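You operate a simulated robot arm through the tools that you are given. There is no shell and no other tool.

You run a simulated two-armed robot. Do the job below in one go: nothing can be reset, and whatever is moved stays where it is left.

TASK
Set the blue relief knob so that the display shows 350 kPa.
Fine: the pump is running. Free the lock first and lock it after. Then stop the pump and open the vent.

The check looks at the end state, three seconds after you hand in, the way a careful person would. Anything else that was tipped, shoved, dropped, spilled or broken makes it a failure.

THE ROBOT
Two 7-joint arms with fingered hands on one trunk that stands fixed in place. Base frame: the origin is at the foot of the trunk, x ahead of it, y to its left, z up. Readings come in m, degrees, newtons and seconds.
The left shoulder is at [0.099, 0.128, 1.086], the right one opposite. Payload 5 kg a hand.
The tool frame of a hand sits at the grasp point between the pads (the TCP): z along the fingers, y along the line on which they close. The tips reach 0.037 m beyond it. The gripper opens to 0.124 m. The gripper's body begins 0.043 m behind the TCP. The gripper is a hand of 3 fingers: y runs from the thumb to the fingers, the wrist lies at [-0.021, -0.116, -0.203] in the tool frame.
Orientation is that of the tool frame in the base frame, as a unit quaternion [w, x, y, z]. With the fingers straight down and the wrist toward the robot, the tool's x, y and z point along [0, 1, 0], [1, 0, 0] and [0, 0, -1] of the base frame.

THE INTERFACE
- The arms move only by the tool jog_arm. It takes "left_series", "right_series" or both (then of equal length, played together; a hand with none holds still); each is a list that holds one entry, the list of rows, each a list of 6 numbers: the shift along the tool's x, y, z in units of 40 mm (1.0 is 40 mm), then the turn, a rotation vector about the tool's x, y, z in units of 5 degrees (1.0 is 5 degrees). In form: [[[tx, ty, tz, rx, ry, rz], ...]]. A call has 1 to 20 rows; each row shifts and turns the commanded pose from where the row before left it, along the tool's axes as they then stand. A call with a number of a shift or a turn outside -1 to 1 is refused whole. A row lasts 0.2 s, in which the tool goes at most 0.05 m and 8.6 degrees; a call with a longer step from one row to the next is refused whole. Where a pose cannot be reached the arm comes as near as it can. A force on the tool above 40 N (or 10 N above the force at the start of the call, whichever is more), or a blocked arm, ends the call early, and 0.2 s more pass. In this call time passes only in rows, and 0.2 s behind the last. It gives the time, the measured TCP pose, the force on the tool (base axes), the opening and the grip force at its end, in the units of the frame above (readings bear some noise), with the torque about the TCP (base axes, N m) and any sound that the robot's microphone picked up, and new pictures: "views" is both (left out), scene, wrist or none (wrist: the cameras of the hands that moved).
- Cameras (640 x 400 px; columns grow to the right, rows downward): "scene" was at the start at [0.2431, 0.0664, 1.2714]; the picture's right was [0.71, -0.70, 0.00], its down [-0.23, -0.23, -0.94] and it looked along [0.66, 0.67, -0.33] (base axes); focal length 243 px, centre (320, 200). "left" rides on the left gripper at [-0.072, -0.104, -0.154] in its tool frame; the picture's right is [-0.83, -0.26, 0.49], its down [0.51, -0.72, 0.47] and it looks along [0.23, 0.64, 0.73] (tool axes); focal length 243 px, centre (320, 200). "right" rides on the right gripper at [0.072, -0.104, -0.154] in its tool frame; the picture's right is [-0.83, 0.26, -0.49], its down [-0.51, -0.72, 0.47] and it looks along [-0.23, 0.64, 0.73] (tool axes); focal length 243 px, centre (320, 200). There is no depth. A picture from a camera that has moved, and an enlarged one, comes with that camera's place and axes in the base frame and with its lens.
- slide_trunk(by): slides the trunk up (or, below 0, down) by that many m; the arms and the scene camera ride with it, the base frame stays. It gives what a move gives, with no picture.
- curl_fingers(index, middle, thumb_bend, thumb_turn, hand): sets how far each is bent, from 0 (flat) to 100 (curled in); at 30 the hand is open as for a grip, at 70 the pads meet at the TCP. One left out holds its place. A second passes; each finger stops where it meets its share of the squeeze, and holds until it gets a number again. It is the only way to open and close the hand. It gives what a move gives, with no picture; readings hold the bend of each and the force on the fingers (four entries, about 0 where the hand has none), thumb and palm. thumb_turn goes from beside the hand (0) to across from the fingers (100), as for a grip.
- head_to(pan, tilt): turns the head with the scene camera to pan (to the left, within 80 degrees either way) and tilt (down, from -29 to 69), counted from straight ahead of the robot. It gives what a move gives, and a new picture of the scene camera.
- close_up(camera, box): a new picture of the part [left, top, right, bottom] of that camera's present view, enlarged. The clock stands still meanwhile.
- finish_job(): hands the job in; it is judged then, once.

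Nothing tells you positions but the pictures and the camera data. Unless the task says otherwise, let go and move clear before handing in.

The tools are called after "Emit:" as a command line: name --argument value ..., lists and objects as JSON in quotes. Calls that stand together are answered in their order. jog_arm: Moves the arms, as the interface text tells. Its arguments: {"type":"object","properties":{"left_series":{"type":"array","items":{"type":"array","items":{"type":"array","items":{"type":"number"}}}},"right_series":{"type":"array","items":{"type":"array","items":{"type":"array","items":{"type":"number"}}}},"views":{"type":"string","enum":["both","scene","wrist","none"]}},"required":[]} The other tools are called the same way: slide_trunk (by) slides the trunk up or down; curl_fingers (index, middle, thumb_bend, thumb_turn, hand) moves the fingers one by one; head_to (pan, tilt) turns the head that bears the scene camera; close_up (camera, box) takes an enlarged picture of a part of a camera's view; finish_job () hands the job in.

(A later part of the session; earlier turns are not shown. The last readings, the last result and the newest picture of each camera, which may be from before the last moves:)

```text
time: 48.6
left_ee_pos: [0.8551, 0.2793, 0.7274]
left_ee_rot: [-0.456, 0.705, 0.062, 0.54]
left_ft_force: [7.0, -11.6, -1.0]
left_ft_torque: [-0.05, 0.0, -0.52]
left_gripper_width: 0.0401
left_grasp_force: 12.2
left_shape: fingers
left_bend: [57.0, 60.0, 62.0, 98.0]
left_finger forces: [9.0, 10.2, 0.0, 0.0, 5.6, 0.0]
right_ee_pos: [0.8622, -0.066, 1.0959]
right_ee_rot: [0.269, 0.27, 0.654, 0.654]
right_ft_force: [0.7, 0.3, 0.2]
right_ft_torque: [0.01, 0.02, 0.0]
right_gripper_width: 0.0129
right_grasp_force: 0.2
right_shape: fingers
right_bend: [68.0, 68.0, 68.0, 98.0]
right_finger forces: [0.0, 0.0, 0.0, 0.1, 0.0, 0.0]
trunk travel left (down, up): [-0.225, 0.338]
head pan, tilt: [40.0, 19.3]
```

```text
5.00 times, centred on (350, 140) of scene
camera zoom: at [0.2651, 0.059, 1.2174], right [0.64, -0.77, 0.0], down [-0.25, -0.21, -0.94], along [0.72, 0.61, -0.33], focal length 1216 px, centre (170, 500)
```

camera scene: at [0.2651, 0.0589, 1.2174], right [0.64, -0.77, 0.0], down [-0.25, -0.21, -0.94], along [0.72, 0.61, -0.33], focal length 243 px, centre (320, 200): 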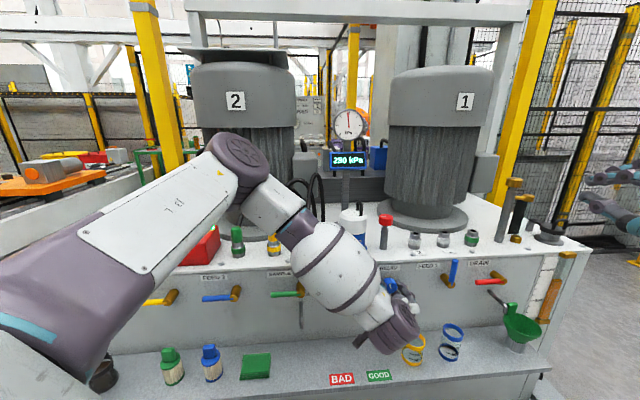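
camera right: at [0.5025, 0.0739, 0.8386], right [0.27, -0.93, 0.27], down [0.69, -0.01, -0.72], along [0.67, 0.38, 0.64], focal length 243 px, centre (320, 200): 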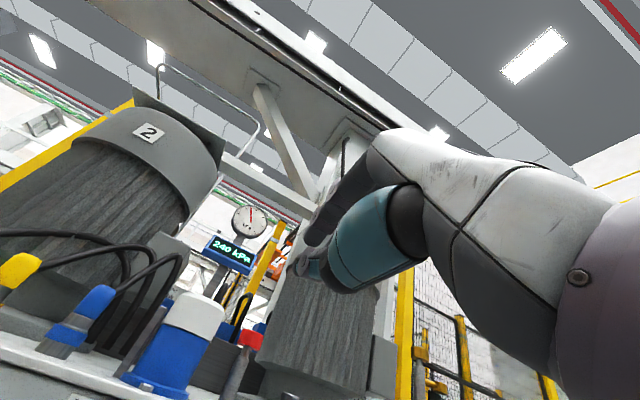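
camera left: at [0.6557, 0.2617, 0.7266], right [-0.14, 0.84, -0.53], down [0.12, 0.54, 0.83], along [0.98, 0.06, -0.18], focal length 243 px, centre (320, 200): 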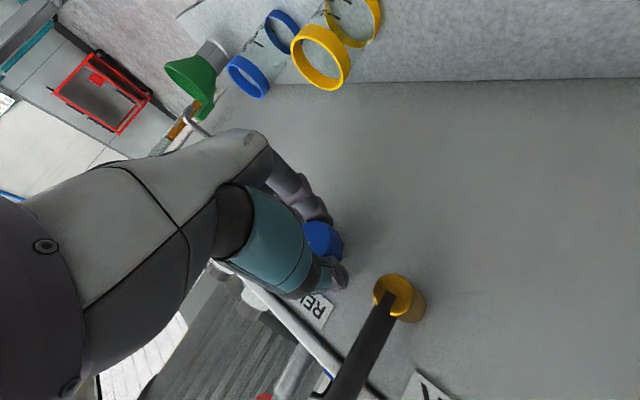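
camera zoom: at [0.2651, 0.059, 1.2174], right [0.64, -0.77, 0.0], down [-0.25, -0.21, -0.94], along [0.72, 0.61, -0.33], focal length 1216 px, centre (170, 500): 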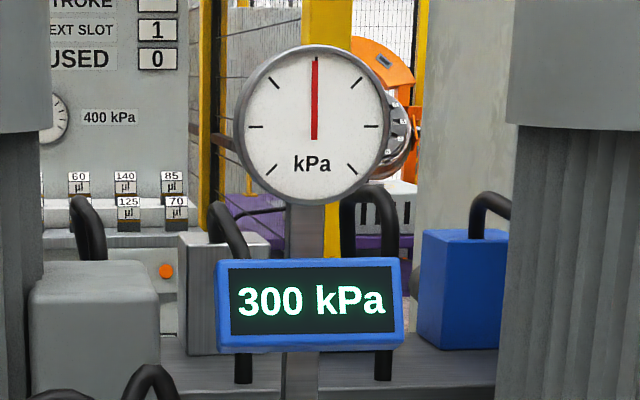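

It settled at exactly 300 for 35°, about 1.7 kPa per degree. I'll turn about 20° more and let it settle before the final fine adjustment.

Emit:
jog_arm --left_series '[[[0, 0, 0, 0, 0, 0.5], [0, 0, 0, 0, 0, 0.5], [0, 0, 0, 0, 0, 0.5], [0, 0, 0, 0, 0, 0.5], [0, 0, 0, 0, 0, 0.5], [0, 0, 0, 0, 0, 0.5], [0, 0, 0, 0, 0, 0.5], [0, 0, 0, 0, 0, 0.5], [0, 0, 0, 0, 0, 0], [0, 0, 0, 0, 0, 0], [0, 0, 0, 0, 0, 0], [0, 0, 0, 0, 0, 0], [0, 0, 0, 0, 0, 0], [0, 0, 0, 0, 0, 0], [0, 0, 0, 0, 0, 0], [0, 0, 0, 0, 0, 0], [0, 0, 0, 0, 0, 0], [0, 0, 0, 0, 0, 0], [0, 0, 0, 0, 0, 0], [0, 0, 0, 0, 0, 0]]]' --views "both"

Emit:
close_up --camera "scene" --box '[310, 100, 390, 180]'

Emit:
close_up --camera "scene" --box '[320, 240, 480, 340]'

```text
time: 52.8
left_ee_pos: [0.8533, 0.2806, 0.7257]
left_ee_rot: [-0.542, 0.705, -0.061, 0.453]
left_ft_force: [1.4, -12.9, -8.0]
left_ft_torque: [-0.17, 0.19, -0.37]
left_gripper_width: 0.0376
left_grasp_force: 12.5
left_shape: fingers
left_bend: [58.0, 60.0, 62.0, 97.0]
left_finger forces: [8.7, 10.5, 0.0, 0.0, 5.7, 0.0]
right_ee_pos: [0.8655, -0.0656, 1.0974]
right_ee_rot: [0.269, 0.27, 0.654, 0.654]
right_ft_force: [0.4, -1.1, -0.4]
right_ft_torque: [0.05, 0.0, -0.04]
right_gripper_width: 0.0129
right_grasp_force: 0.0
right_shape: fingers
right_bend: [68.0, 68.0, 68.0, 98.0]
right_finger forces: [0.0, 0.1, 0.0, 0.1, 0.1, 0.1]
trunk travel left (down, up): [-0.225, 0.338]
head pan, tilt: [40.0, 19.3]
camera scene: at [0.2654, 0.0593, 1.2173], right [0.64, -0.77, 0.0], down [-0.25, -0.21, -0.94], along [0.72, 0.61, -0.33], focal length 243 px, centre (320, 200)
camera left: at [0.6612, 0.257, 0.7685], right [-0.24, 0.93, -0.26], down [0.33, 0.33, 0.88], along [0.91, 0.13, -0.39], focal length 243 px, centre (320, 200)
```

scene: 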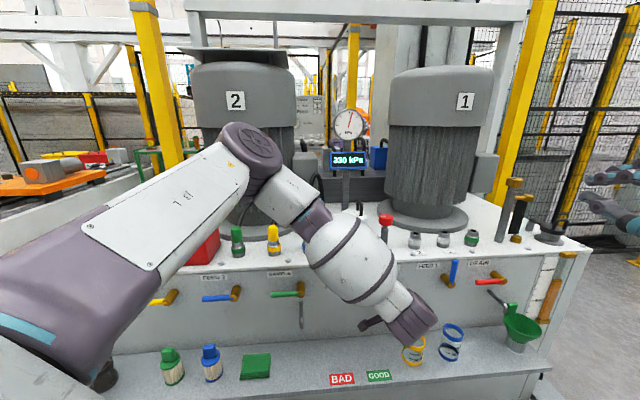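
left: 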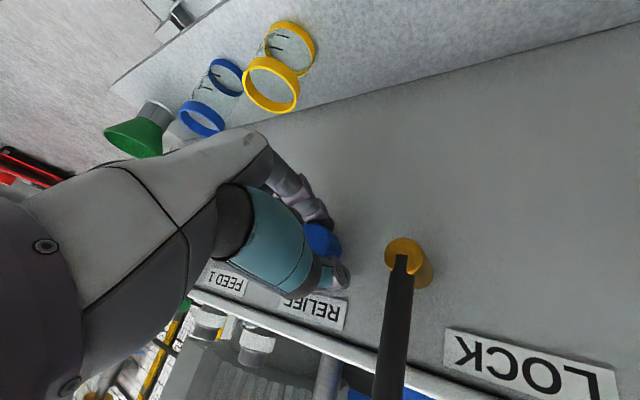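

```text
5.00 times, centred on (350, 140) of scene
camera zoom: at [0.2654, 0.0593, 1.2173], right [0.64, -0.77, 0.0], down [-0.25, -0.21, -0.94], along [0.72, 0.61, -0.33], focal length 1216 px, centre (170, 500)
```

zoom: 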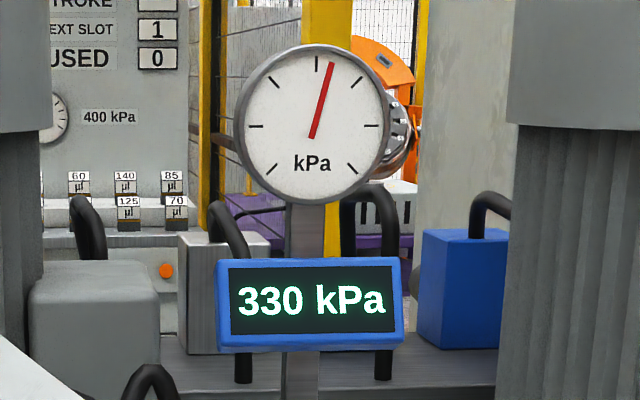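

```text
4.00 times, centred on (400, 290) of scene
camera zoom: at [0.2654, 0.0593, 1.2173], right [0.64, -0.77, 0.0], down [-0.25, -0.21, -0.94], along [0.72, 0.61, -0.33], focal length 973 px, centre (0, -160)
```

zoom: 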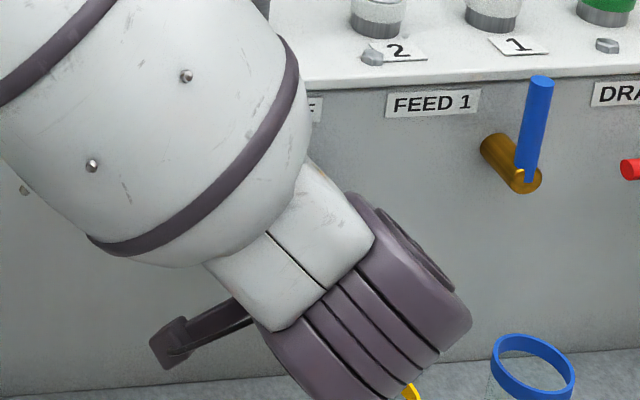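

It reads 330 after 55°. I'll let it settle a little more, then turn about 10° and settle again.

Emit:
jog_arm --left_series '[[[0, 0, 0, 0, 0, 0], [0, 0, 0, 0, 0, 0], [0, 0, 0, 0, 0, 0], [0, 0, 0, 0, 0, 0], [0, 0, 0, 0, 0, 0], [0, 0, 0, 0, 0, 0], [0, 0, 0, 0, 0, 0], [0, 0, 0, 0, 0, 0], [0, 0, 0, 0, 0, 0], [0, 0, 0, 0, 0, 0], [0, 0, 0, 0, 0, 0], [0, 0, 0, 0, 0, 0]]]' --views "none"

Emit:
close_up --camera "scene" --box '[310, 100, 390, 180]'

Emit:
jog_arm --left_series '[[[0, 0, 0, 0, 0, 0.4], [0, 0, 0, 0, 0, 0.4], [0, 0, 0, 0, 0, 0.4], [0, 0, 0, 0, 0, 0.4], [0, 0, 0, 0, 0, 0], [0, 0, 0, 0, 0, 0], [0, 0, 0, 0, 0, 0], [0, 0, 0, 0, 0, 0], [0, 0, 0, 0, 0, 0], [0, 0, 0, 0, 0, 0], [0, 0, 0, 0, 0, 0], [0, 0, 0, 0, 0, 0], [0, 0, 0, 0, 0, 0], [0, 0, 0, 0, 0, 0], [0, 0, 0, 0, 0, 0], [0, 0, 0, 0, 0, 0], [0, 0, 0, 0, 0, 0], [0, 0, 0, 0, 0, 0], [0, 0, 0, 0, 0, 0], [0, 0, 0, 0, 0, 0]]]' --views "none"

Emit:
close_up --camera "scene" --box '[310, 100, 390, 180]'

```text
time: 55.4
left_ee_pos: [0.8545, 0.2803, 0.7264]
left_ee_rot: [-0.543, 0.705, -0.061, 0.453]
left_ft_force: [1.6, -12.9, -8.0]
left_ft_torque: [-0.18, 0.25, -0.38]
left_gripper_width: 0.0375
left_grasp_force: 12.7
left_shape: fingers
left_bend: [58.0, 60.0, 62.0, 97.0]
left_finger forces: [8.7, 10.6, 0.1, 0.0, 5.7, 0.0]
right_ee_pos: [0.8633, -0.0654, 1.0973]
right_ee_rot: [0.268, 0.27, 0.654, 0.654]
right_ft_force: [-0.9, 0.2, 0.0]
right_ft_torque: [-0.02, -0.01, 0.01]
right_gripper_width: 0.0131
right_grasp_force: 0.1
right_shape: fingers
right_bend: [68.0, 68.0, 68.0, 98.0]
right_finger forces: [0.0, 0.0, 0.1, 0.0, 0.0, 0.0]
trunk travel left (down, up): [-0.225, 0.338]
head pan, tilt: [40.0, 19.3]
```

```text
5.00 times, centred on (350, 140) of scene
camera zoom: at [0.2654, 0.0593, 1.2173], right [0.64, -0.77, 0.0], down [-0.25, -0.21, -0.94], along [0.72, 0.61, -0.33], focal length 1216 px, centre (170, 500)
```

zoom: 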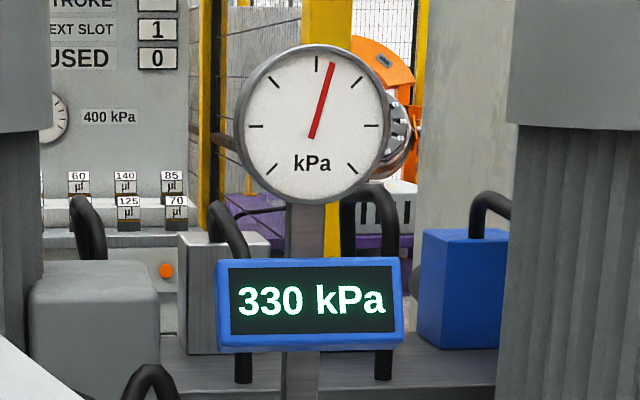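

```text
time: 59.6
left_ee_pos: [0.8538, 0.2807, 0.7251]
left_ee_rot: [-0.573, 0.698, -0.111, 0.415]
left_ft_force: [3.0, -10.6, -7.1]
left_ft_torque: [-0.14, 0.18, -0.32]
left_gripper_width: 0.0378
left_grasp_force: 12.0
left_shape: fingers
left_bend: [58.0, 60.0, 62.0, 97.0]
left_finger forces: [7.8, 10.6, 0.0, 0.0, 5.8, 0.0]
right_ee_pos: [0.8632, -0.0655, 1.0966]
right_ee_rot: [0.27, 0.271, 0.653, 0.653]
right_ft_force: [0.1, 0.1, 0.0]
right_ft_torque: [0.0, -0.03, 0.01]
right_gripper_width: 0.0129
right_grasp_force: 0.0
right_shape: fingers
right_bend: [68.0, 68.0, 68.0, 98.0]
right_finger forces: [0.0, 0.0, 0.1, 0.1, 0.1, 0.1]
trunk travel left (down, up): [-0.225, 0.338]
head pan, tilt: [40.0, 19.3]
```

```text
5.00 times, centred on (350, 140) of scene
camera zoom: at [0.2655, 0.0595, 1.2173], right [0.64, -0.77, 0.0], down [-0.25, -0.21, -0.94], along [0.72, 0.61, -0.33], focal length 1216 px, centre (170, 500)
```

zoom: 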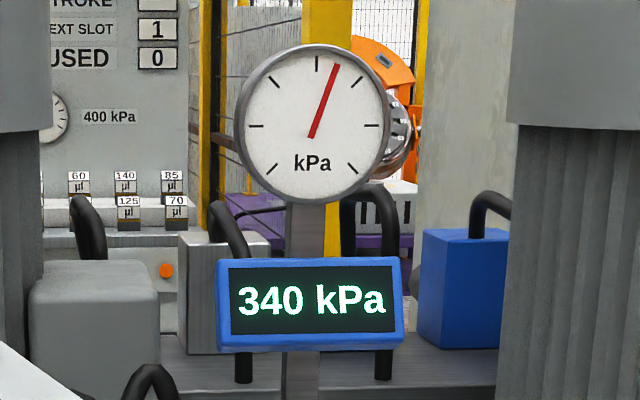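

It reads 340 with the needle around 342. I'll turn 5° more and let it settle.

Emit:
jog_arm --left_series '[[[0, 0, 0, 0, 0, 0.35], [0, 0, 0, 0, 0, 0.35], [0, 0, 0, 0, 0, 0.3], [0, 0, 0, 0, 0, 0], [0, 0, 0, 0, 0, 0], [0, 0, 0, 0, 0, 0], [0, 0, 0, 0, 0, 0], [0, 0, 0, 0, 0, 0], [0, 0, 0, 0, 0, 0], [0, 0, 0, 0, 0, 0], [0, 0, 0, 0, 0, 0], [0, 0, 0, 0, 0, 0], [0, 0, 0, 0, 0, 0], [0, 0, 0, 0, 0, 0], [0, 0, 0, 0, 0, 0], [0, 0, 0, 0, 0, 0], [0, 0, 0, 0, 0, 0], [0, 0, 0, 0, 0, 0], [0, 0, 0, 0, 0, 0], [0, 0, 0, 0, 0, 0]]]' --views "none"

Emit:
close_up --camera "scene" --box '[330, 100, 370, 180]'

Emit:
close_up --camera "scene" --box '[310, 100, 390, 180]'

```text
time: 63.8
left_ee_pos: [0.8546, 0.2811, 0.7264]
left_ee_rot: [-0.591, 0.694, -0.139, 0.388]
left_ft_force: [1.9, -9.4, -7.8]
left_ft_torque: [-0.2, 0.22, -0.28]
left_gripper_width: 0.0378
left_grasp_force: 12.8
left_shape: fingers
left_bend: [59.0, 60.0, 62.0, 97.0]
left_finger forces: [8.1, 10.3, 0.1, 0.0, 6.0, 0.0]
right_ee_pos: [0.8639, -0.0652, 1.0967]
right_ee_rot: [0.268, 0.27, 0.654, 0.654]
right_ft_force: [-0.2, 0.0, 0.3]
right_ft_torque: [0.02, 0.0, -0.04]
right_gripper_width: 0.0131
right_grasp_force: 0.1
right_shape: fingers
right_bend: [68.0, 68.0, 68.0, 98.0]
right_finger forces: [0.1, 0.0, 0.0, 0.0, 0.1, 0.0]
trunk travel left (down, up): [-0.225, 0.338]
head pan, tilt: [40.0, 19.3]
```

```text
5.00 times, centred on (350, 140) of scene
camera zoom: at [0.2655, 0.0596, 1.2172], right [0.64, -0.77, 0.0], down [-0.25, -0.21, -0.94], along [0.72, 0.61, -0.33], focal length 1216 px, centre (170, 500)
```

zoom: 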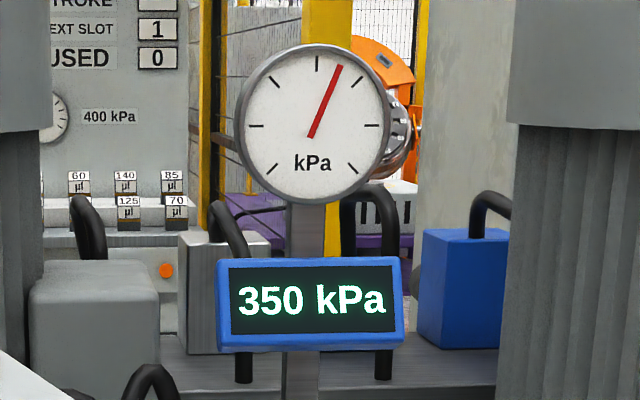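

```text
5.00 times, centred on (350, 140) of scene
camera zoom: at [0.2655, 0.0596, 1.2172], right [0.64, -0.77, 0.0], down [-0.25, -0.21, -0.94], along [0.72, 0.61, -0.33], focal length 1216 px, centre (170, 500)
```

zoom: 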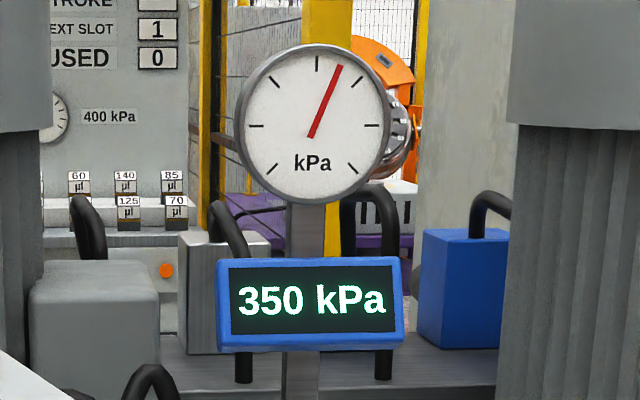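

Display reads 350 with the needle at 350. I'll release the knob gently and confirm the setting holds.

Emit:
curl_fingers --hand "left" --index 44 --middle 44 --thumb_bend 47

Emit:
jog_arm --left_series '[[[0, 0, 0, 0, 0, 0], [0, 0, 0, 0, 0, 0], [0, 0, 0, 0, 0, 0], [0, 0, 0, 0, 0, 0], [0, 0, 0, 0, 0, 0], [0, 0, 0, 0, 0, 0], [0, 0, 0, 0, 0, 0], [0, 0, 0, 0, 0, 0], [0, 0, 0, 0, 0, 0], [0, 0, 0, 0, 0, 0], [0, 0, 0, 0, 0, 0], [0, 0, 0, 0, 0, 0]]]' --views "wrist"

Emit:
close_up --camera "scene" --box '[310, 100, 390, 180]'

```text
time: 64.8
left_ee_pos: [0.8547, 0.2807, 0.7261]
left_ee_rot: [-0.591, 0.693, -0.14, 0.389]
left_ft_force: [-0.8, 0.2, 0.2]
left_ft_torque: [-0.04, -0.04, -0.01]
left_gripper_width: 0.0811
left_grasp_force: 0.1
left_shape: fingers
left_bend: [44.0, 44.0, 47.0, 97.0]
left_finger forces: [0.0, 0.0, 0.1, 0.0, 0.0, 0.0]
right_ee_pos: [0.863, -0.0649, 1.0981]
right_ee_rot: [0.269, 0.268, 0.654, 0.654]
right_ft_force: [0.1, 0.2, 0.0]
right_ft_torque: [0.02, -0.01, 0.0]
right_gripper_width: 0.0131
right_grasp_force: 0.1
right_shape: fingers
right_bend: [68.0, 68.0, 68.0, 98.0]
right_finger forces: [0.0, 0.0, 0.1, 0.1, 0.0, 0.0]
trunk travel left (down, up): [-0.225, 0.338]
head pan, tilt: [40.0, 19.3]
```

```text
time: 67.4
left_ee_pos: [0.8535, 0.2794, 0.7267]
left_ee_rot: [-0.59, 0.693, -0.139, 0.39]
left_ft_force: [-0.3, -0.2, 0.6]
left_ft_torque: [0.01, 0.01, -0.01]
left_gripper_width: 0.0814
left_grasp_force: 0.0
left_shape: fingers
left_bend: [44.0, 44.0, 47.0, 97.0]
left_finger forces: [0.1, 0.0, 0.0, 0.1, 0.0, 0.0]
right_ee_pos: [0.8631, -0.0642, 1.0969]
right_ee_rot: [0.27, 0.27, 0.653, 0.654]
right_ft_force: [1.0, -0.3, -0.5]
right_ft_torque: [-0.01, -0.01, 0.0]
right_gripper_width: 0.013
right_grasp_force: 0.2
right_shape: fingers
right_bend: [68.0, 68.0, 68.0, 98.0]
right_finger forces: [0.0, 0.1, 0.1, 0.0, 0.0, 0.1]
trunk travel left (down, up): [-0.225, 0.338]
head pan, tilt: [40.0, 19.3]
camera left: at [0.6699, 0.248, 0.7954], right [-0.27, 0.96, -0.07], down [0.47, 0.19, 0.86], along [0.84, 0.2, -0.51], focal length 243 px, centre (320, 200)
```

left: 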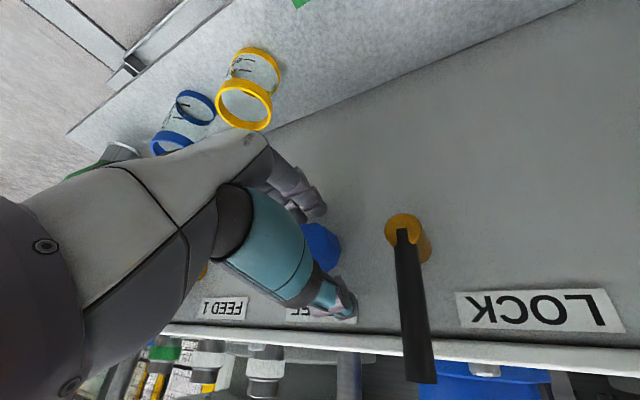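

```text
5.00 times, centred on (350, 140) of scene
camera zoom: at [0.2644, 0.0601, 1.2175], right [0.64, -0.77, 0.0], down [-0.25, -0.21, -0.94], along [0.72, 0.61, -0.33], focal length 1216 px, centre (170, 500)
```

zoom: 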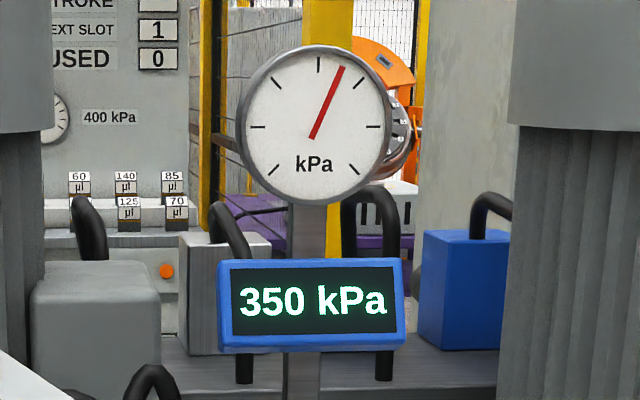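

The setting holds at 350 after release. I'll retract straight back and roll the hand back to its earlier orientation.

Emit:
jog_arm --left_series '[[[0, 0, -0.3, 0, 0, 0], [0, 0, -0.6, 0, 0, 0], [0, 0, -0.6, 0, 0, 0], [0, 0, -0.6, 0, 0, 0], [0, 0, -0.4, 0, 0, 0], [0, 0, 0, 0, 0, -1], [0, 0, 0, 0, 0, -1], [0, 0, 0, 0, 0, -1], [0, 0, 0, 0, 0, -1], [0, 0, 0, 0, 0, -1], [0, 0, 0, 0, 0, -1], [0, 0, 0, 0, 0, -1], [0, 0, 0, 0, 0, -1], [0, 0, 0, 0, 0, -1], [0, 0, 0, 0, 0, -1], [0, 0, 0, 0, 0, -1], [0, 0, 0, 0, 0, -1], [0, 0, 0, 0, 0, -1], [0, 0, 0, 0, 0, -0.6]]]' --views "both"

Emit:
curl_fingers --hand "left" --index 68 --middle 68 --thumb_bend 68

Emit:
close_up --camera "scene" --box '[320, 240, 480, 340]'

Emit:
close_up --camera "scene" --box '[310, 100, 390, 180]'

```text
time: 71.4
left_ee_pos: [0.7825, 0.2093, 0.7266]
left_ee_rot: [-0.272, 0.653, 0.271, 0.653]
left_ft_force: [0.2, 0.0, 0.4]
left_ft_torque: [0.0, 0.0, 0.01]
left_gripper_width: 0.0815
left_grasp_force: 0.1
left_shape: fingers
left_bend: [44.0, 44.0, 47.0, 97.0]
left_finger forces: [0.1, 0.0, 0.1, 0.0, 0.0, 0.1]
right_ee_pos: [0.8624, -0.066, 1.0973]
right_ee_rot: [0.269, 0.27, 0.654, 0.654]
right_ft_force: [0.8, 0.5, -1.3]
right_ft_torque: [-0.01, -0.03, 0.01]
right_gripper_width: 0.0131
right_grasp_force: 0.0
right_shape: fingers
right_bend: [68.0, 68.0, 68.0, 98.0]
right_finger forces: [0.1, 0.1, 0.0, 0.0, 0.1, 0.0]
trunk travel left (down, up): [-0.225, 0.338]
head pan, tilt: [40.0, 19.3]
camera scene: at [0.2644, 0.0602, 1.2175], right [0.64, -0.77, 0.0], down [-0.25, -0.21, -0.94], along [0.72, 0.61, -0.33], focal length 243 px, centre (320, 200)
camera left: at [0.6006, 0.1754, 0.6536], right [0.16, 0.53, -0.83], down [-0.18, 0.84, 0.51], along [0.97, 0.07, 0.23], focal length 243 px, centre (320, 200)
```

scene: 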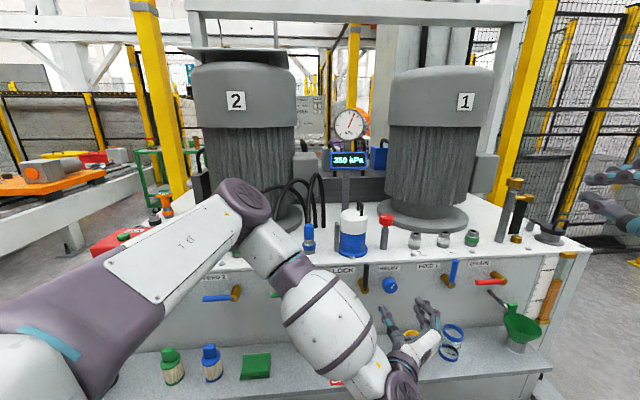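
left: 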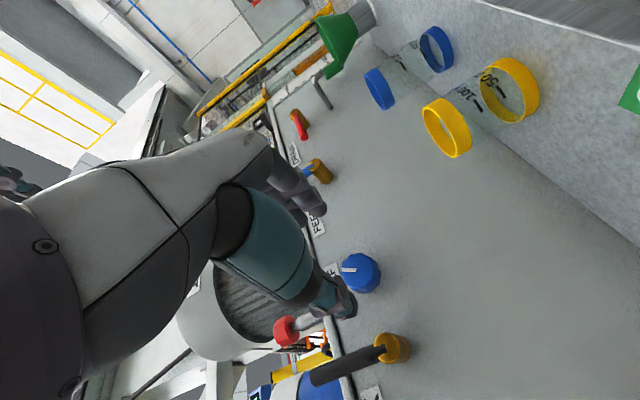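

```text
time: 72.4
left_ee_pos: [0.782, 0.2088, 0.727]
left_ee_rot: [-0.272, 0.653, 0.273, 0.652]
left_ft_force: [-0.1, 0.4, 0.6]
left_ft_torque: [-0.04, 0.02, -0.04]
left_gripper_width: 0.0132
left_grasp_force: 0.1
left_shape: fingers
left_bend: [68.0, 68.0, 68.0, 97.0]
left_finger forces: [0.0, 0.0, 0.0, 0.0, 0.0, 0.0]
right_ee_pos: [0.8635, -0.0655, 1.0971]
right_ee_rot: [0.27, 0.27, 0.654, 0.654]
right_ft_force: [0.8, -0.4, 0.1]
right_ft_torque: [0.02, 0.04, -0.02]
right_gripper_width: 0.013
right_grasp_force: 0.1
right_shape: fingers
right_bend: [68.0, 68.0, 68.0, 98.0]
right_finger forces: [0.0, 0.0, 0.0, 0.1, 0.0, 0.1]
trunk travel left (down, up): [-0.225, 0.338]
head pan, tilt: [40.0, 19.3]
```

```text
4.00 times, centred on (400, 290) of scene
camera zoom: at [0.2644, 0.0601, 1.2175], right [0.64, -0.77, 0.0], down [-0.25, -0.21, -0.94], along [0.72, 0.61, -0.33], focal length 973 px, centre (0, -160)
```

zoom: 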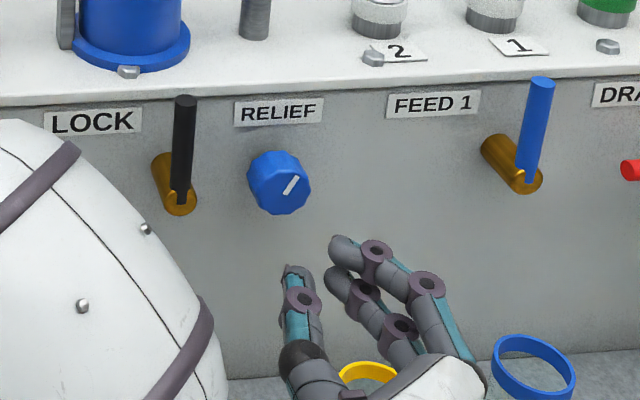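

```text
5.00 times, centred on (350, 140) of scene
camera zoom: at [0.2644, 0.0601, 1.2175], right [0.64, -0.77, 0.0], down [-0.25, -0.21, -0.94], along [0.72, 0.61, -0.33], focal length 1216 px, centre (170, 500)
```

zoom: 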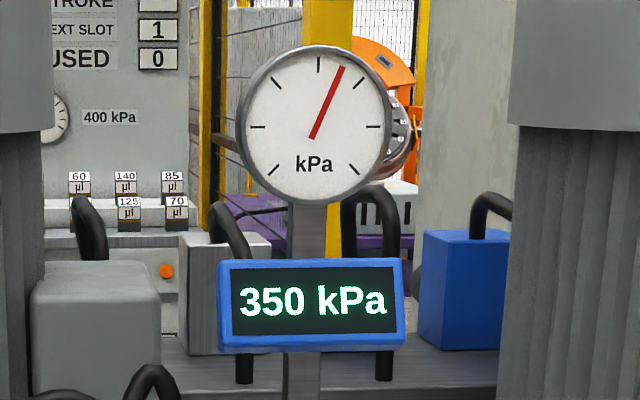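

The knob keeps its setting and the display holds 350. To relock I'll bring the closed beak up to the right side of the upright LOCK handle, above the knob, then push it left and down.

Emit:
jog_arm --left_series '[[[1, 0.1, 0, 0, 0, 0], [1, 0.1, 0, 0, 0, 0], [0.02, 0, 0.5, 0, 0, 0], [0, 0, 0.6, 0, 0, 0], [0, 0, 0.6, 0, 0, 0], [0, 0, 0.45, 0, 0, 0]]]' --views "wrist"

Emit:
close_up --camera "scene" --box '[320, 220, 480, 320]'

```text
time: 73.8
left_ee_pos: [0.8513, 0.2656, 0.8078]
left_ee_rot: [-0.272, 0.653, 0.272, 0.652]
left_ft_force: [0.3, 0.0, -0.4]
left_ft_torque: [-0.01, 0.0, 0.01]
left_gripper_width: 0.0132
left_grasp_force: 0.0
left_shape: fingers
left_bend: [68.0, 68.0, 68.0, 97.0]
left_finger forces: [0.1, 0.0, 0.0, 0.0, 0.0, 0.0]
right_ee_pos: [0.863, -0.0642, 1.097]
right_ee_rot: [0.269, 0.269, 0.654, 0.654]
right_ft_force: [-0.3, 0.7, 0.2]
right_ft_torque: [0.01, -0.02, -0.03]
right_gripper_width: 0.0129
right_grasp_force: 0.0
right_shape: fingers
right_bend: [68.0, 68.0, 68.0, 98.0]
right_finger forces: [0.0, 0.1, 0.1, 0.0, 0.0, 0.1]
trunk travel left (down, up): [-0.225, 0.338]
head pan, tilt: [40.0, 19.3]
camera left: at [0.6684, 0.2311, 0.7345], right [0.16, 0.53, -0.83], down [-0.18, 0.84, 0.51], along [0.97, 0.07, 0.23], focal length 243 px, centre (320, 200)
```

left: 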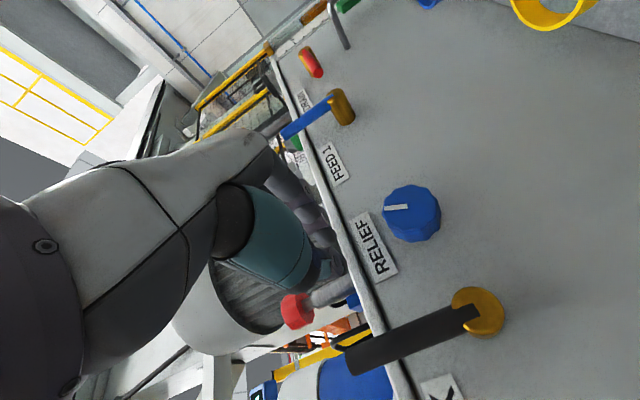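

```text
4.00 times, centred on (400, 270) of scene
camera zoom: at [0.2643, 0.0601, 1.2175], right [0.64, -0.77, 0.0], down [-0.25, -0.21, -0.94], along [0.72, 0.61, -0.33], focal length 973 px, centre (0, -80)
```

zoom: 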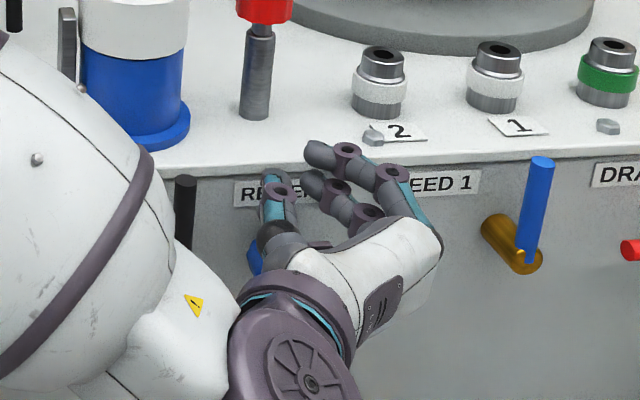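

The thumb is just right of the lock handle, clear of the knob and bench edge. I'll push left along the arc in stages.

Emit:
jog_arm --left_series '[[[0, -0.5, 0, 0, 0, 0], [-0.03, -0.5, 0, 0, 0, 0], [-0.03, -0.45, 0, 0, 0, 0], [-0.03, -0.4, 0, 0, 0, 0], [-0.05, -0.4, 0, 0, 0, 0], [-0.06, -0.4, 0, 0, 0, 0]]]' --views "wrist"

Emit:
close_up --camera "scene" --box '[300, 220, 460, 320]'

```text
time: 75.2
left_ee_pos: [0.7739, 0.3406, 0.7998]
left_ee_rot: [-0.272, 0.653, 0.272, 0.653]
left_ft_force: [-1.0, -0.1, 0.1]
left_ft_torque: [-0.05, 0.04, 0.0]
left_gripper_width: 0.0126
left_grasp_force: 0.0
left_shape: fingers
left_bend: [68.0, 68.0, 68.0, 98.0]
left_finger forces: [0.0, 0.1, 0.0, 0.0, 0.1, 0.0]
right_ee_pos: [0.8617, -0.0649, 1.0983]
right_ee_rot: [0.269, 0.27, 0.654, 0.654]
right_ft_force: [0.1, 0.0, -0.6]
right_ft_torque: [-0.02, 0.03, 0.01]
right_gripper_width: 0.0131
right_grasp_force: 0.0
right_shape: fingers
right_bend: [68.0, 68.0, 68.0, 98.0]
right_finger forces: [0.1, 0.1, 0.0, 0.0, 0.1, 0.0]
trunk travel left (down, up): [-0.225, 0.338]
head pan, tilt: [40.0, 19.3]
camera left: at [0.5926, 0.3062, 0.7258], right [0.16, 0.53, -0.83], down [-0.18, 0.84, 0.51], along [0.97, 0.07, 0.23], focal length 243 px, centre (320, 200)
```

left: 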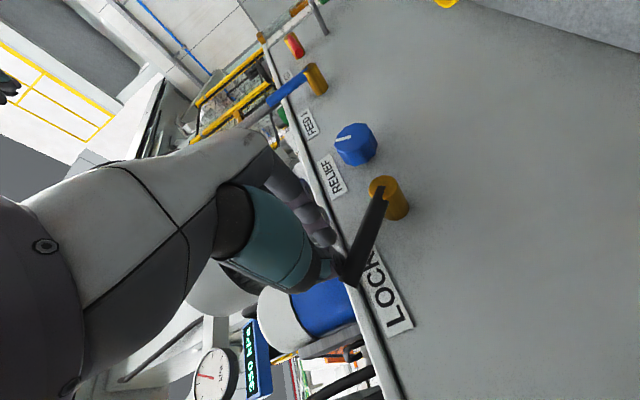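

```text
4.00 times, centred on (380, 270) of scene
camera zoom: at [0.264, 0.0604, 1.2176], right [0.64, -0.77, 0.0], down [-0.25, -0.21, -0.94], along [0.72, 0.61, -0.33], focal length 973 px, centre (80, -80)
```

zoom: 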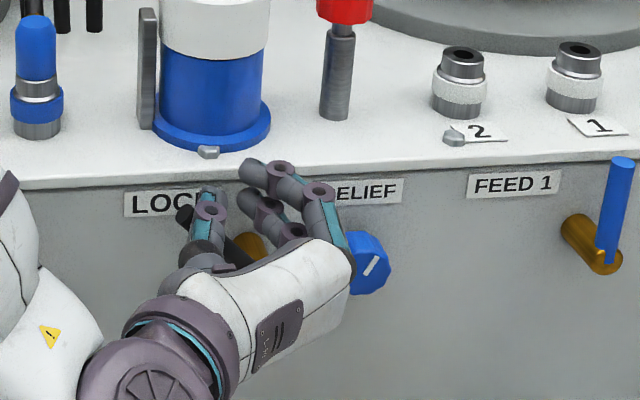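

The handle is at about 45° on its way back. I'll continue left and down toward horizontal.

Emit:
jog_arm --left_series '[[[-0.19, -0.3, 0, 0, 0, 0], [-0.19, -0.3, 0, 0, 0, 0], [-0.19, -0.25, 0, 0, 0, 0], [-0.19, -0.25, 0, 0, 0, 0]]]' --views "wrist"

Emit:
close_up --camera "scene" --box '[300, 220, 460, 320]'

```text
time: 76.2
left_ee_pos: [0.7425, 0.3722, 0.7691]
left_ee_rot: [-0.272, 0.653, 0.272, 0.653]
left_ft_force: [0.6, -0.1, 0.3]
left_ft_torque: [-0.02, 0.02, -0.03]
left_gripper_width: 0.0125
left_grasp_force: 0.3
left_shape: fingers
left_bend: [68.0, 68.0, 68.0, 98.0]
left_finger forces: [0.1, 0.1, 0.0, 0.1, 0.2, 0.1]
right_ee_pos: [0.8632, -0.0647, 1.0975]
right_ee_rot: [0.27, 0.27, 0.654, 0.653]
right_ft_force: [0.7, -0.5, 0.2]
right_ft_torque: [0.0, 0.03, 0.0]
right_gripper_width: 0.0131
right_grasp_force: 0.2
right_shape: fingers
right_bend: [68.0, 68.0, 68.0, 98.0]
right_finger forces: [0.0, 0.0, 0.1, 0.0, 0.1, 0.0]
trunk travel left (down, up): [-0.225, 0.338]
head pan, tilt: [40.0, 19.3]
camera left: at [0.5609, 0.3376, 0.6958], right [0.16, 0.53, -0.83], down [-0.18, 0.84, 0.51], along [0.97, 0.07, 0.23], focal length 243 px, centre (320, 200)
```

left: 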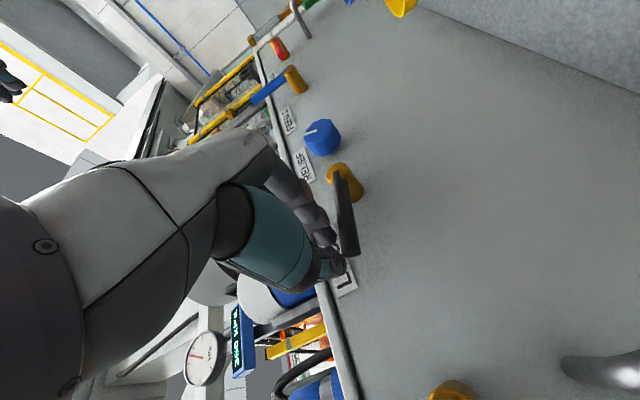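

```text
4.00 times, centred on (380, 270) of scene
camera zoom: at [0.2643, 0.0602, 1.2175], right [0.64, -0.77, 0.0], down [-0.25, -0.21, -0.94], along [0.72, 0.61, -0.33], focal length 973 px, centre (80, -80)
```

zoom: 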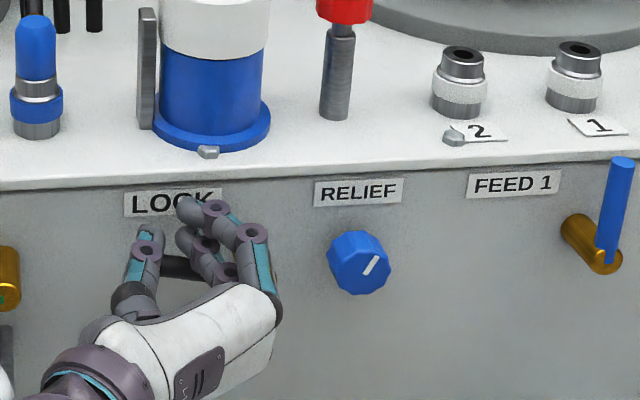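

The handle is nearly horizontal. I'll press further down gently until it meets its stop.

Emit:
jog_arm --left_series '[[[-0.2, 0, 0, 0, 0, 0], [-0.2, 0, 0, 0, 0, 0], [-0.2, 0, 0, 0, 0, 0]]]' --views "wrist"

Emit:
close_up --camera "scene" --box '[300, 220, 460, 320]'

```text
time: 77.0
left_ee_pos: [0.7417, 0.3702, 0.7477]
left_ee_rot: [-0.272, 0.651, 0.272, 0.654]
left_ft_force: [1.4, 0.9, 9.6]
left_ft_torque: [0.12, -0.24, 0.0]
left_gripper_width: 0.0127
left_grasp_force: 4.9
left_shape: fingers
left_bend: [68.0, 68.0, 68.0, 98.0]
left_finger forces: [8.0, 0.0, 0.0, 0.1, 1.7, 0.0]
right_ee_pos: [0.8614, -0.0641, 1.0973]
right_ee_rot: [0.27, 0.269, 0.653, 0.654]
right_ft_force: [-0.3, -0.1, 0.5]
right_ft_torque: [-0.01, -0.03, 0.02]
right_gripper_width: 0.013
right_grasp_force: 0.1
right_shape: fingers
right_bend: [68.0, 68.0, 68.0, 98.0]
right_finger forces: [0.0, 0.0, 0.0, 0.0, 0.1, 0.0]
trunk travel left (down, up): [-0.225, 0.338]
head pan, tilt: [40.0, 19.3]
camera left: at [0.5604, 0.3369, 0.6738], right [0.16, 0.53, -0.83], down [-0.18, 0.84, 0.51], along [0.97, 0.07, 0.24], focal length 243 px, centre (320, 200)
```

left: 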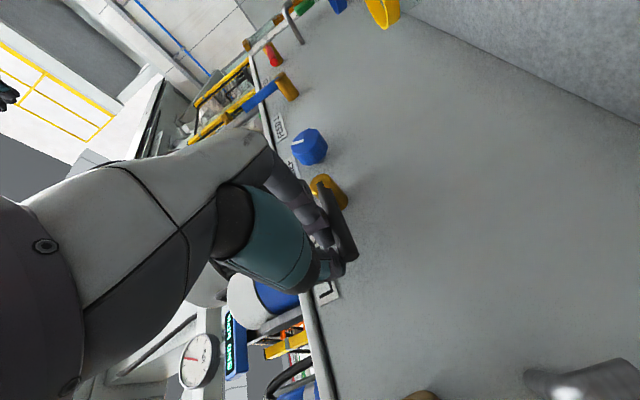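

```text
4.00 times, centred on (380, 270) of scene
camera zoom: at [0.263, 0.0596, 1.218], right [0.64, -0.77, 0.0], down [-0.25, -0.21, -0.94], along [0.72, 0.61, -0.33], focal length 973 px, centre (80, -80)
```

zoom: 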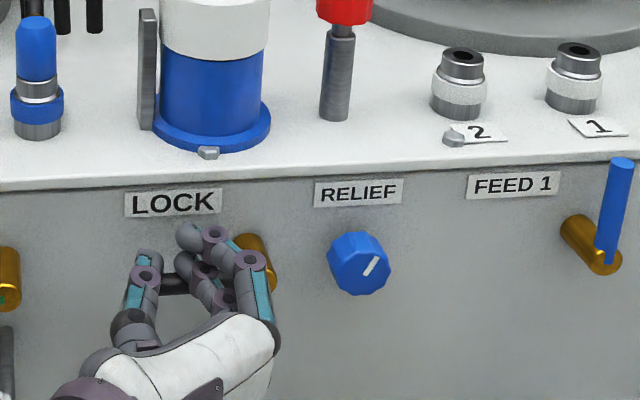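

About 10 N of resistance means it is at the stop. I'll lift slightly, retract, and verify the handle is fully horizontal.

Emit:
jog_arm --left_series '[[[0.3, 0, 0, 0, 0, 0], [0.1, 0, -0.6, 0, 0, 0], [0.2, -0.3, -0.8, 0, 0, 0], [0.5, -0.8, -0.3, 0, 0, 0], [0.5, -0.8, 0, 0, 0, 0], [0.5, -0.8, 0, 0, 0, 0]]]' --views "both"

Emit:
close_up --camera "scene" --box '[310, 230, 470, 330]'

Emit:
close_up --camera "scene" --box '[310, 100, 390, 180]'

```text
time: 78.4
left_ee_pos: [0.6179, 0.3951, 0.8301]
left_ee_rot: [-0.271, 0.653, 0.272, 0.653]
left_ft_force: [-0.8, 0.7, 0.6]
left_ft_torque: [-0.02, 0.0, -0.04]
left_gripper_width: 0.0128
left_grasp_force: 0.0
left_shape: fingers
left_bend: [68.0, 68.0, 68.0, 98.0]
left_finger forces: [0.0, 0.0, 0.0, 0.0, 0.0, 0.0]
right_ee_pos: [0.8602, -0.0645, 1.099]
right_ee_rot: [0.271, 0.269, 0.653, 0.654]
right_ft_force: [-0.5, -0.1, 0.9]
right_ft_torque: [0.0, -0.01, -0.04]
right_gripper_width: 0.0128
right_grasp_force: 0.1
right_shape: fingers
right_bend: [68.0, 68.0, 68.0, 98.0]
right_finger forces: [0.0, 0.0, 0.1, 0.0, 0.0, 0.0]
trunk travel left (down, up): [-0.225, 0.338]
head pan, tilt: [40.0, 19.3]
camera scene: at [0.2623, 0.0605, 1.2181], right [0.64, -0.77, 0.0], down [-0.25, -0.21, -0.94], along [0.72, 0.61, -0.33], focal length 243 px, centre (320, 200)
camera left: at [0.4351, 0.3619, 0.7564], right [0.16, 0.53, -0.83], down [-0.18, 0.84, 0.51], along [0.97, 0.07, 0.23], focal length 243 px, centre (320, 200)
```

scene: 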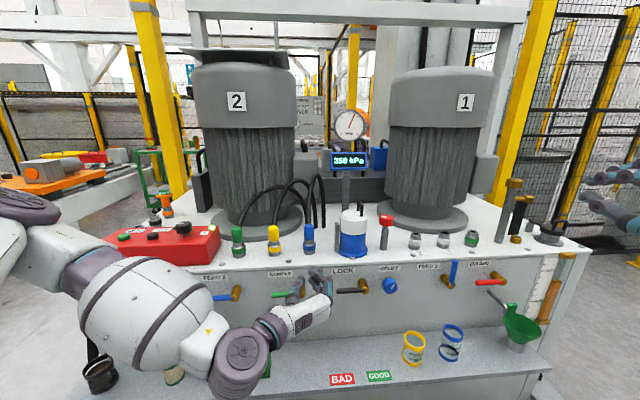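
left: 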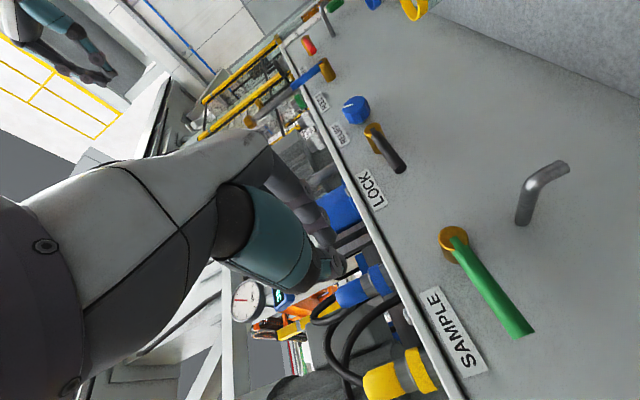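

```text
4.00 times, centred on (390, 280) of scene
camera zoom: at [0.2623, 0.0605, 1.2181], right [0.64, -0.77, 0.0], down [-0.25, -0.21, -0.94], along [0.72, 0.61, -0.33], focal length 973 px, centre (40, -120)
```

zoom: 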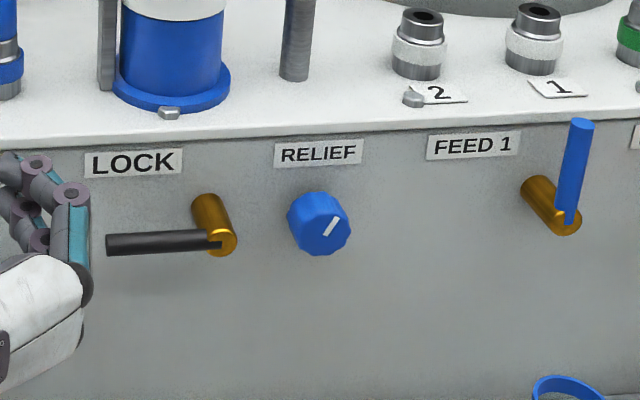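

```text
5.00 times, centred on (350, 140) of scene
camera zoom: at [0.2623, 0.0605, 1.2181], right [0.64, -0.77, 0.0], down [-0.25, -0.21, -0.94], along [0.72, 0.61, -0.33], focal length 1216 px, centre (170, 500)
```

zoom: 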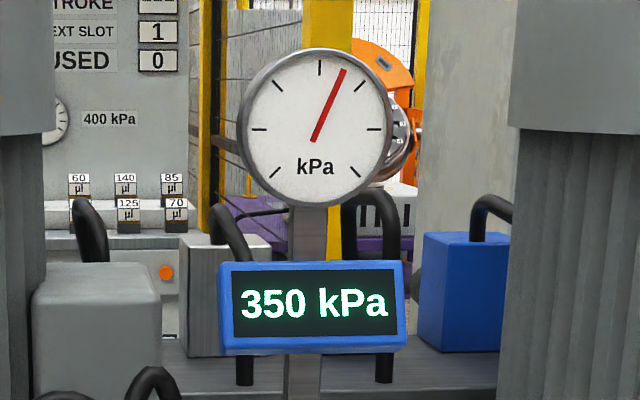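

LOCK is back horizontal and the display still holds 350 kPa. Next is STOP, at about [0.437, 0.85, 0.88]. I'll raise the left hand and turn its fingers downward again in free space.

Emit:
jog_arm --left_series '[[[1, 0, 0, 0, 0, 0], [1, 0, 0, 0, 0, 0], [1, 0, 0, 0, 0, 0], [1, 0, 0, 0, 0, 0], [1, 0, 0, 0, 0, 0], [1, 0, 0, 0, 0, 0]]]' --views "none"

Emit:
jog_arm --left_series '[[[0, 0, 0, 0, -1, 0], [0, 0, 0, 0, -1, 0], [0, 0, 0, 0, -1, 0], [0, 0, 0, 0, -1, 0], [0, 0, 0, 0, -1, 0], [0, 0, 0, 0, -1, 0], [0, 0, 0, 0, -1, 0], [0, 0, 0, 0, -1, 0], [0, 0, 0, 0, -1, 0], [0, 0, 0, 0, -1, 0], [0, 0, 0, 0, -1, 0], [0, 0, 0, 0, -1, 0], [0, 0, 0, 0, -1, 0], [0, 0, 0, 0, -1, 0], [0, 0, 0, 0, -1, 0], [0, 0, 0, 0, -1, 0], [0, 0, 0, 0, -1, 0], [0, 0, 0, 0, -1, 0]]]' --views "both"

```text
time: 79.8
left_ee_pos: [0.6596, 0.4156, 1.0533]
left_ee_rot: [-0.272, 0.652, 0.272, 0.654]
left_ft_force: [0.0, -0.1, 0.0]
left_ft_torque: [0.0, -0.01, -0.01]
left_gripper_width: 0.0127
left_grasp_force: 0.0
left_shape: fingers
left_bend: [68.0, 68.0, 68.0, 98.0]
left_finger forces: [0.1, 0.0, 0.0, 0.0, 0.1, 0.0]
left hand out of reach, approached as far as the arm can: row 1, 2, 3, 4
right_ee_pos: [0.8636, -0.0655, 1.0981]
right_ee_rot: [0.269, 0.269, 0.654, 0.654]
right_ft_force: [-0.5, 0.6, 0.1]
right_ft_torque: [0.02, 0.04, 0.03]
right_gripper_width: 0.0132
right_grasp_force: 0.0
right_shape: fingers
right_bend: [68.0, 68.0, 68.0, 98.0]
right_finger forces: [0.1, 0.1, 0.0, 0.0, 0.0, 0.0]
trunk travel left (down, up): [-0.225, 0.338]
head pan, tilt: [40.0, 19.3]
```

```text
time: 83.6
left_ee_pos: [0.6586, 0.4156, 1.0546]
left_ee_rot: [0.001, 0.923, 0.384, 0.0]
left_ft_force: [0.4, -1.5, -0.8]
left_ft_torque: [0.01, 0.03, -0.01]
left_gripper_width: 0.0127
left_grasp_force: 0.1
left_shape: fingers
left_bend: [68.0, 68.0, 68.0, 98.0]
left_finger forces: [0.1, 0.0, 0.0, 0.1, 0.1, 0.0]
right_ee_pos: [0.8621, -0.0652, 1.0971]
right_ee_rot: [0.269, 0.269, 0.654, 0.654]
right_ft_force: [0.1, 0.9, 0.4]
right_ft_torque: [0.01, 0.0, -0.04]
right_gripper_width: 0.0129
right_grasp_force: 0.0
right_shape: fingers
right_bend: [68.0, 68.0, 68.0, 98.0]
right_finger forces: [0.0, 0.1, 0.0, 0.0, 0.0, 0.0]
trunk travel left (down, up): [-0.225, 0.338]
head pan, tilt: [40.0, 19.3]
camera scene: at [0.2647, 0.0603, 1.2174], right [0.64, -0.77, 0.0], down [-0.25, -0.21, -0.94], along [0.72, 0.61, -0.33], focal length 243 px, centre (320, 200)
camera left: at [0.5343, 0.4404, 1.2071], right [-0.77, -0.41, -0.49], down [-0.16, 0.87, -0.47], along [0.62, -0.29, -0.73], focal length 243 px, centre (320, 200)
```

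scene: 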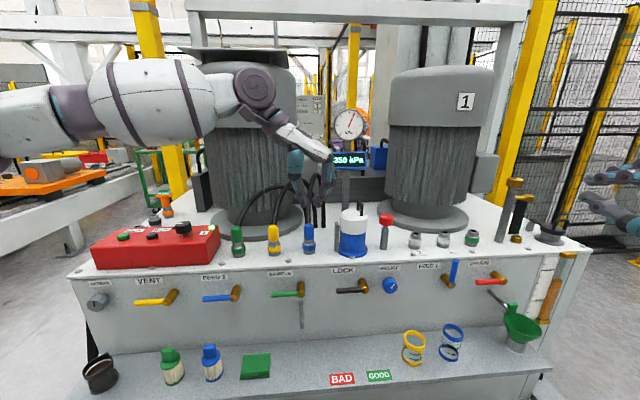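
left: 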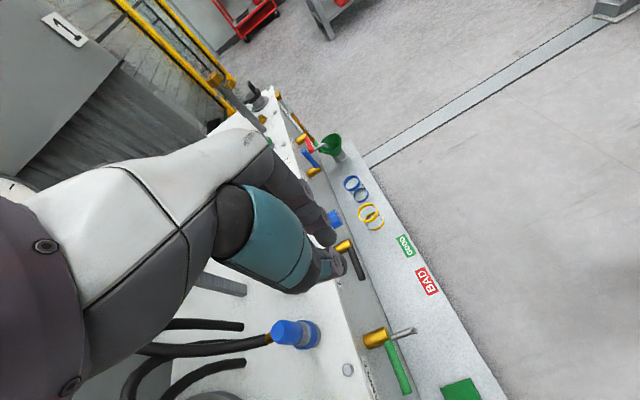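

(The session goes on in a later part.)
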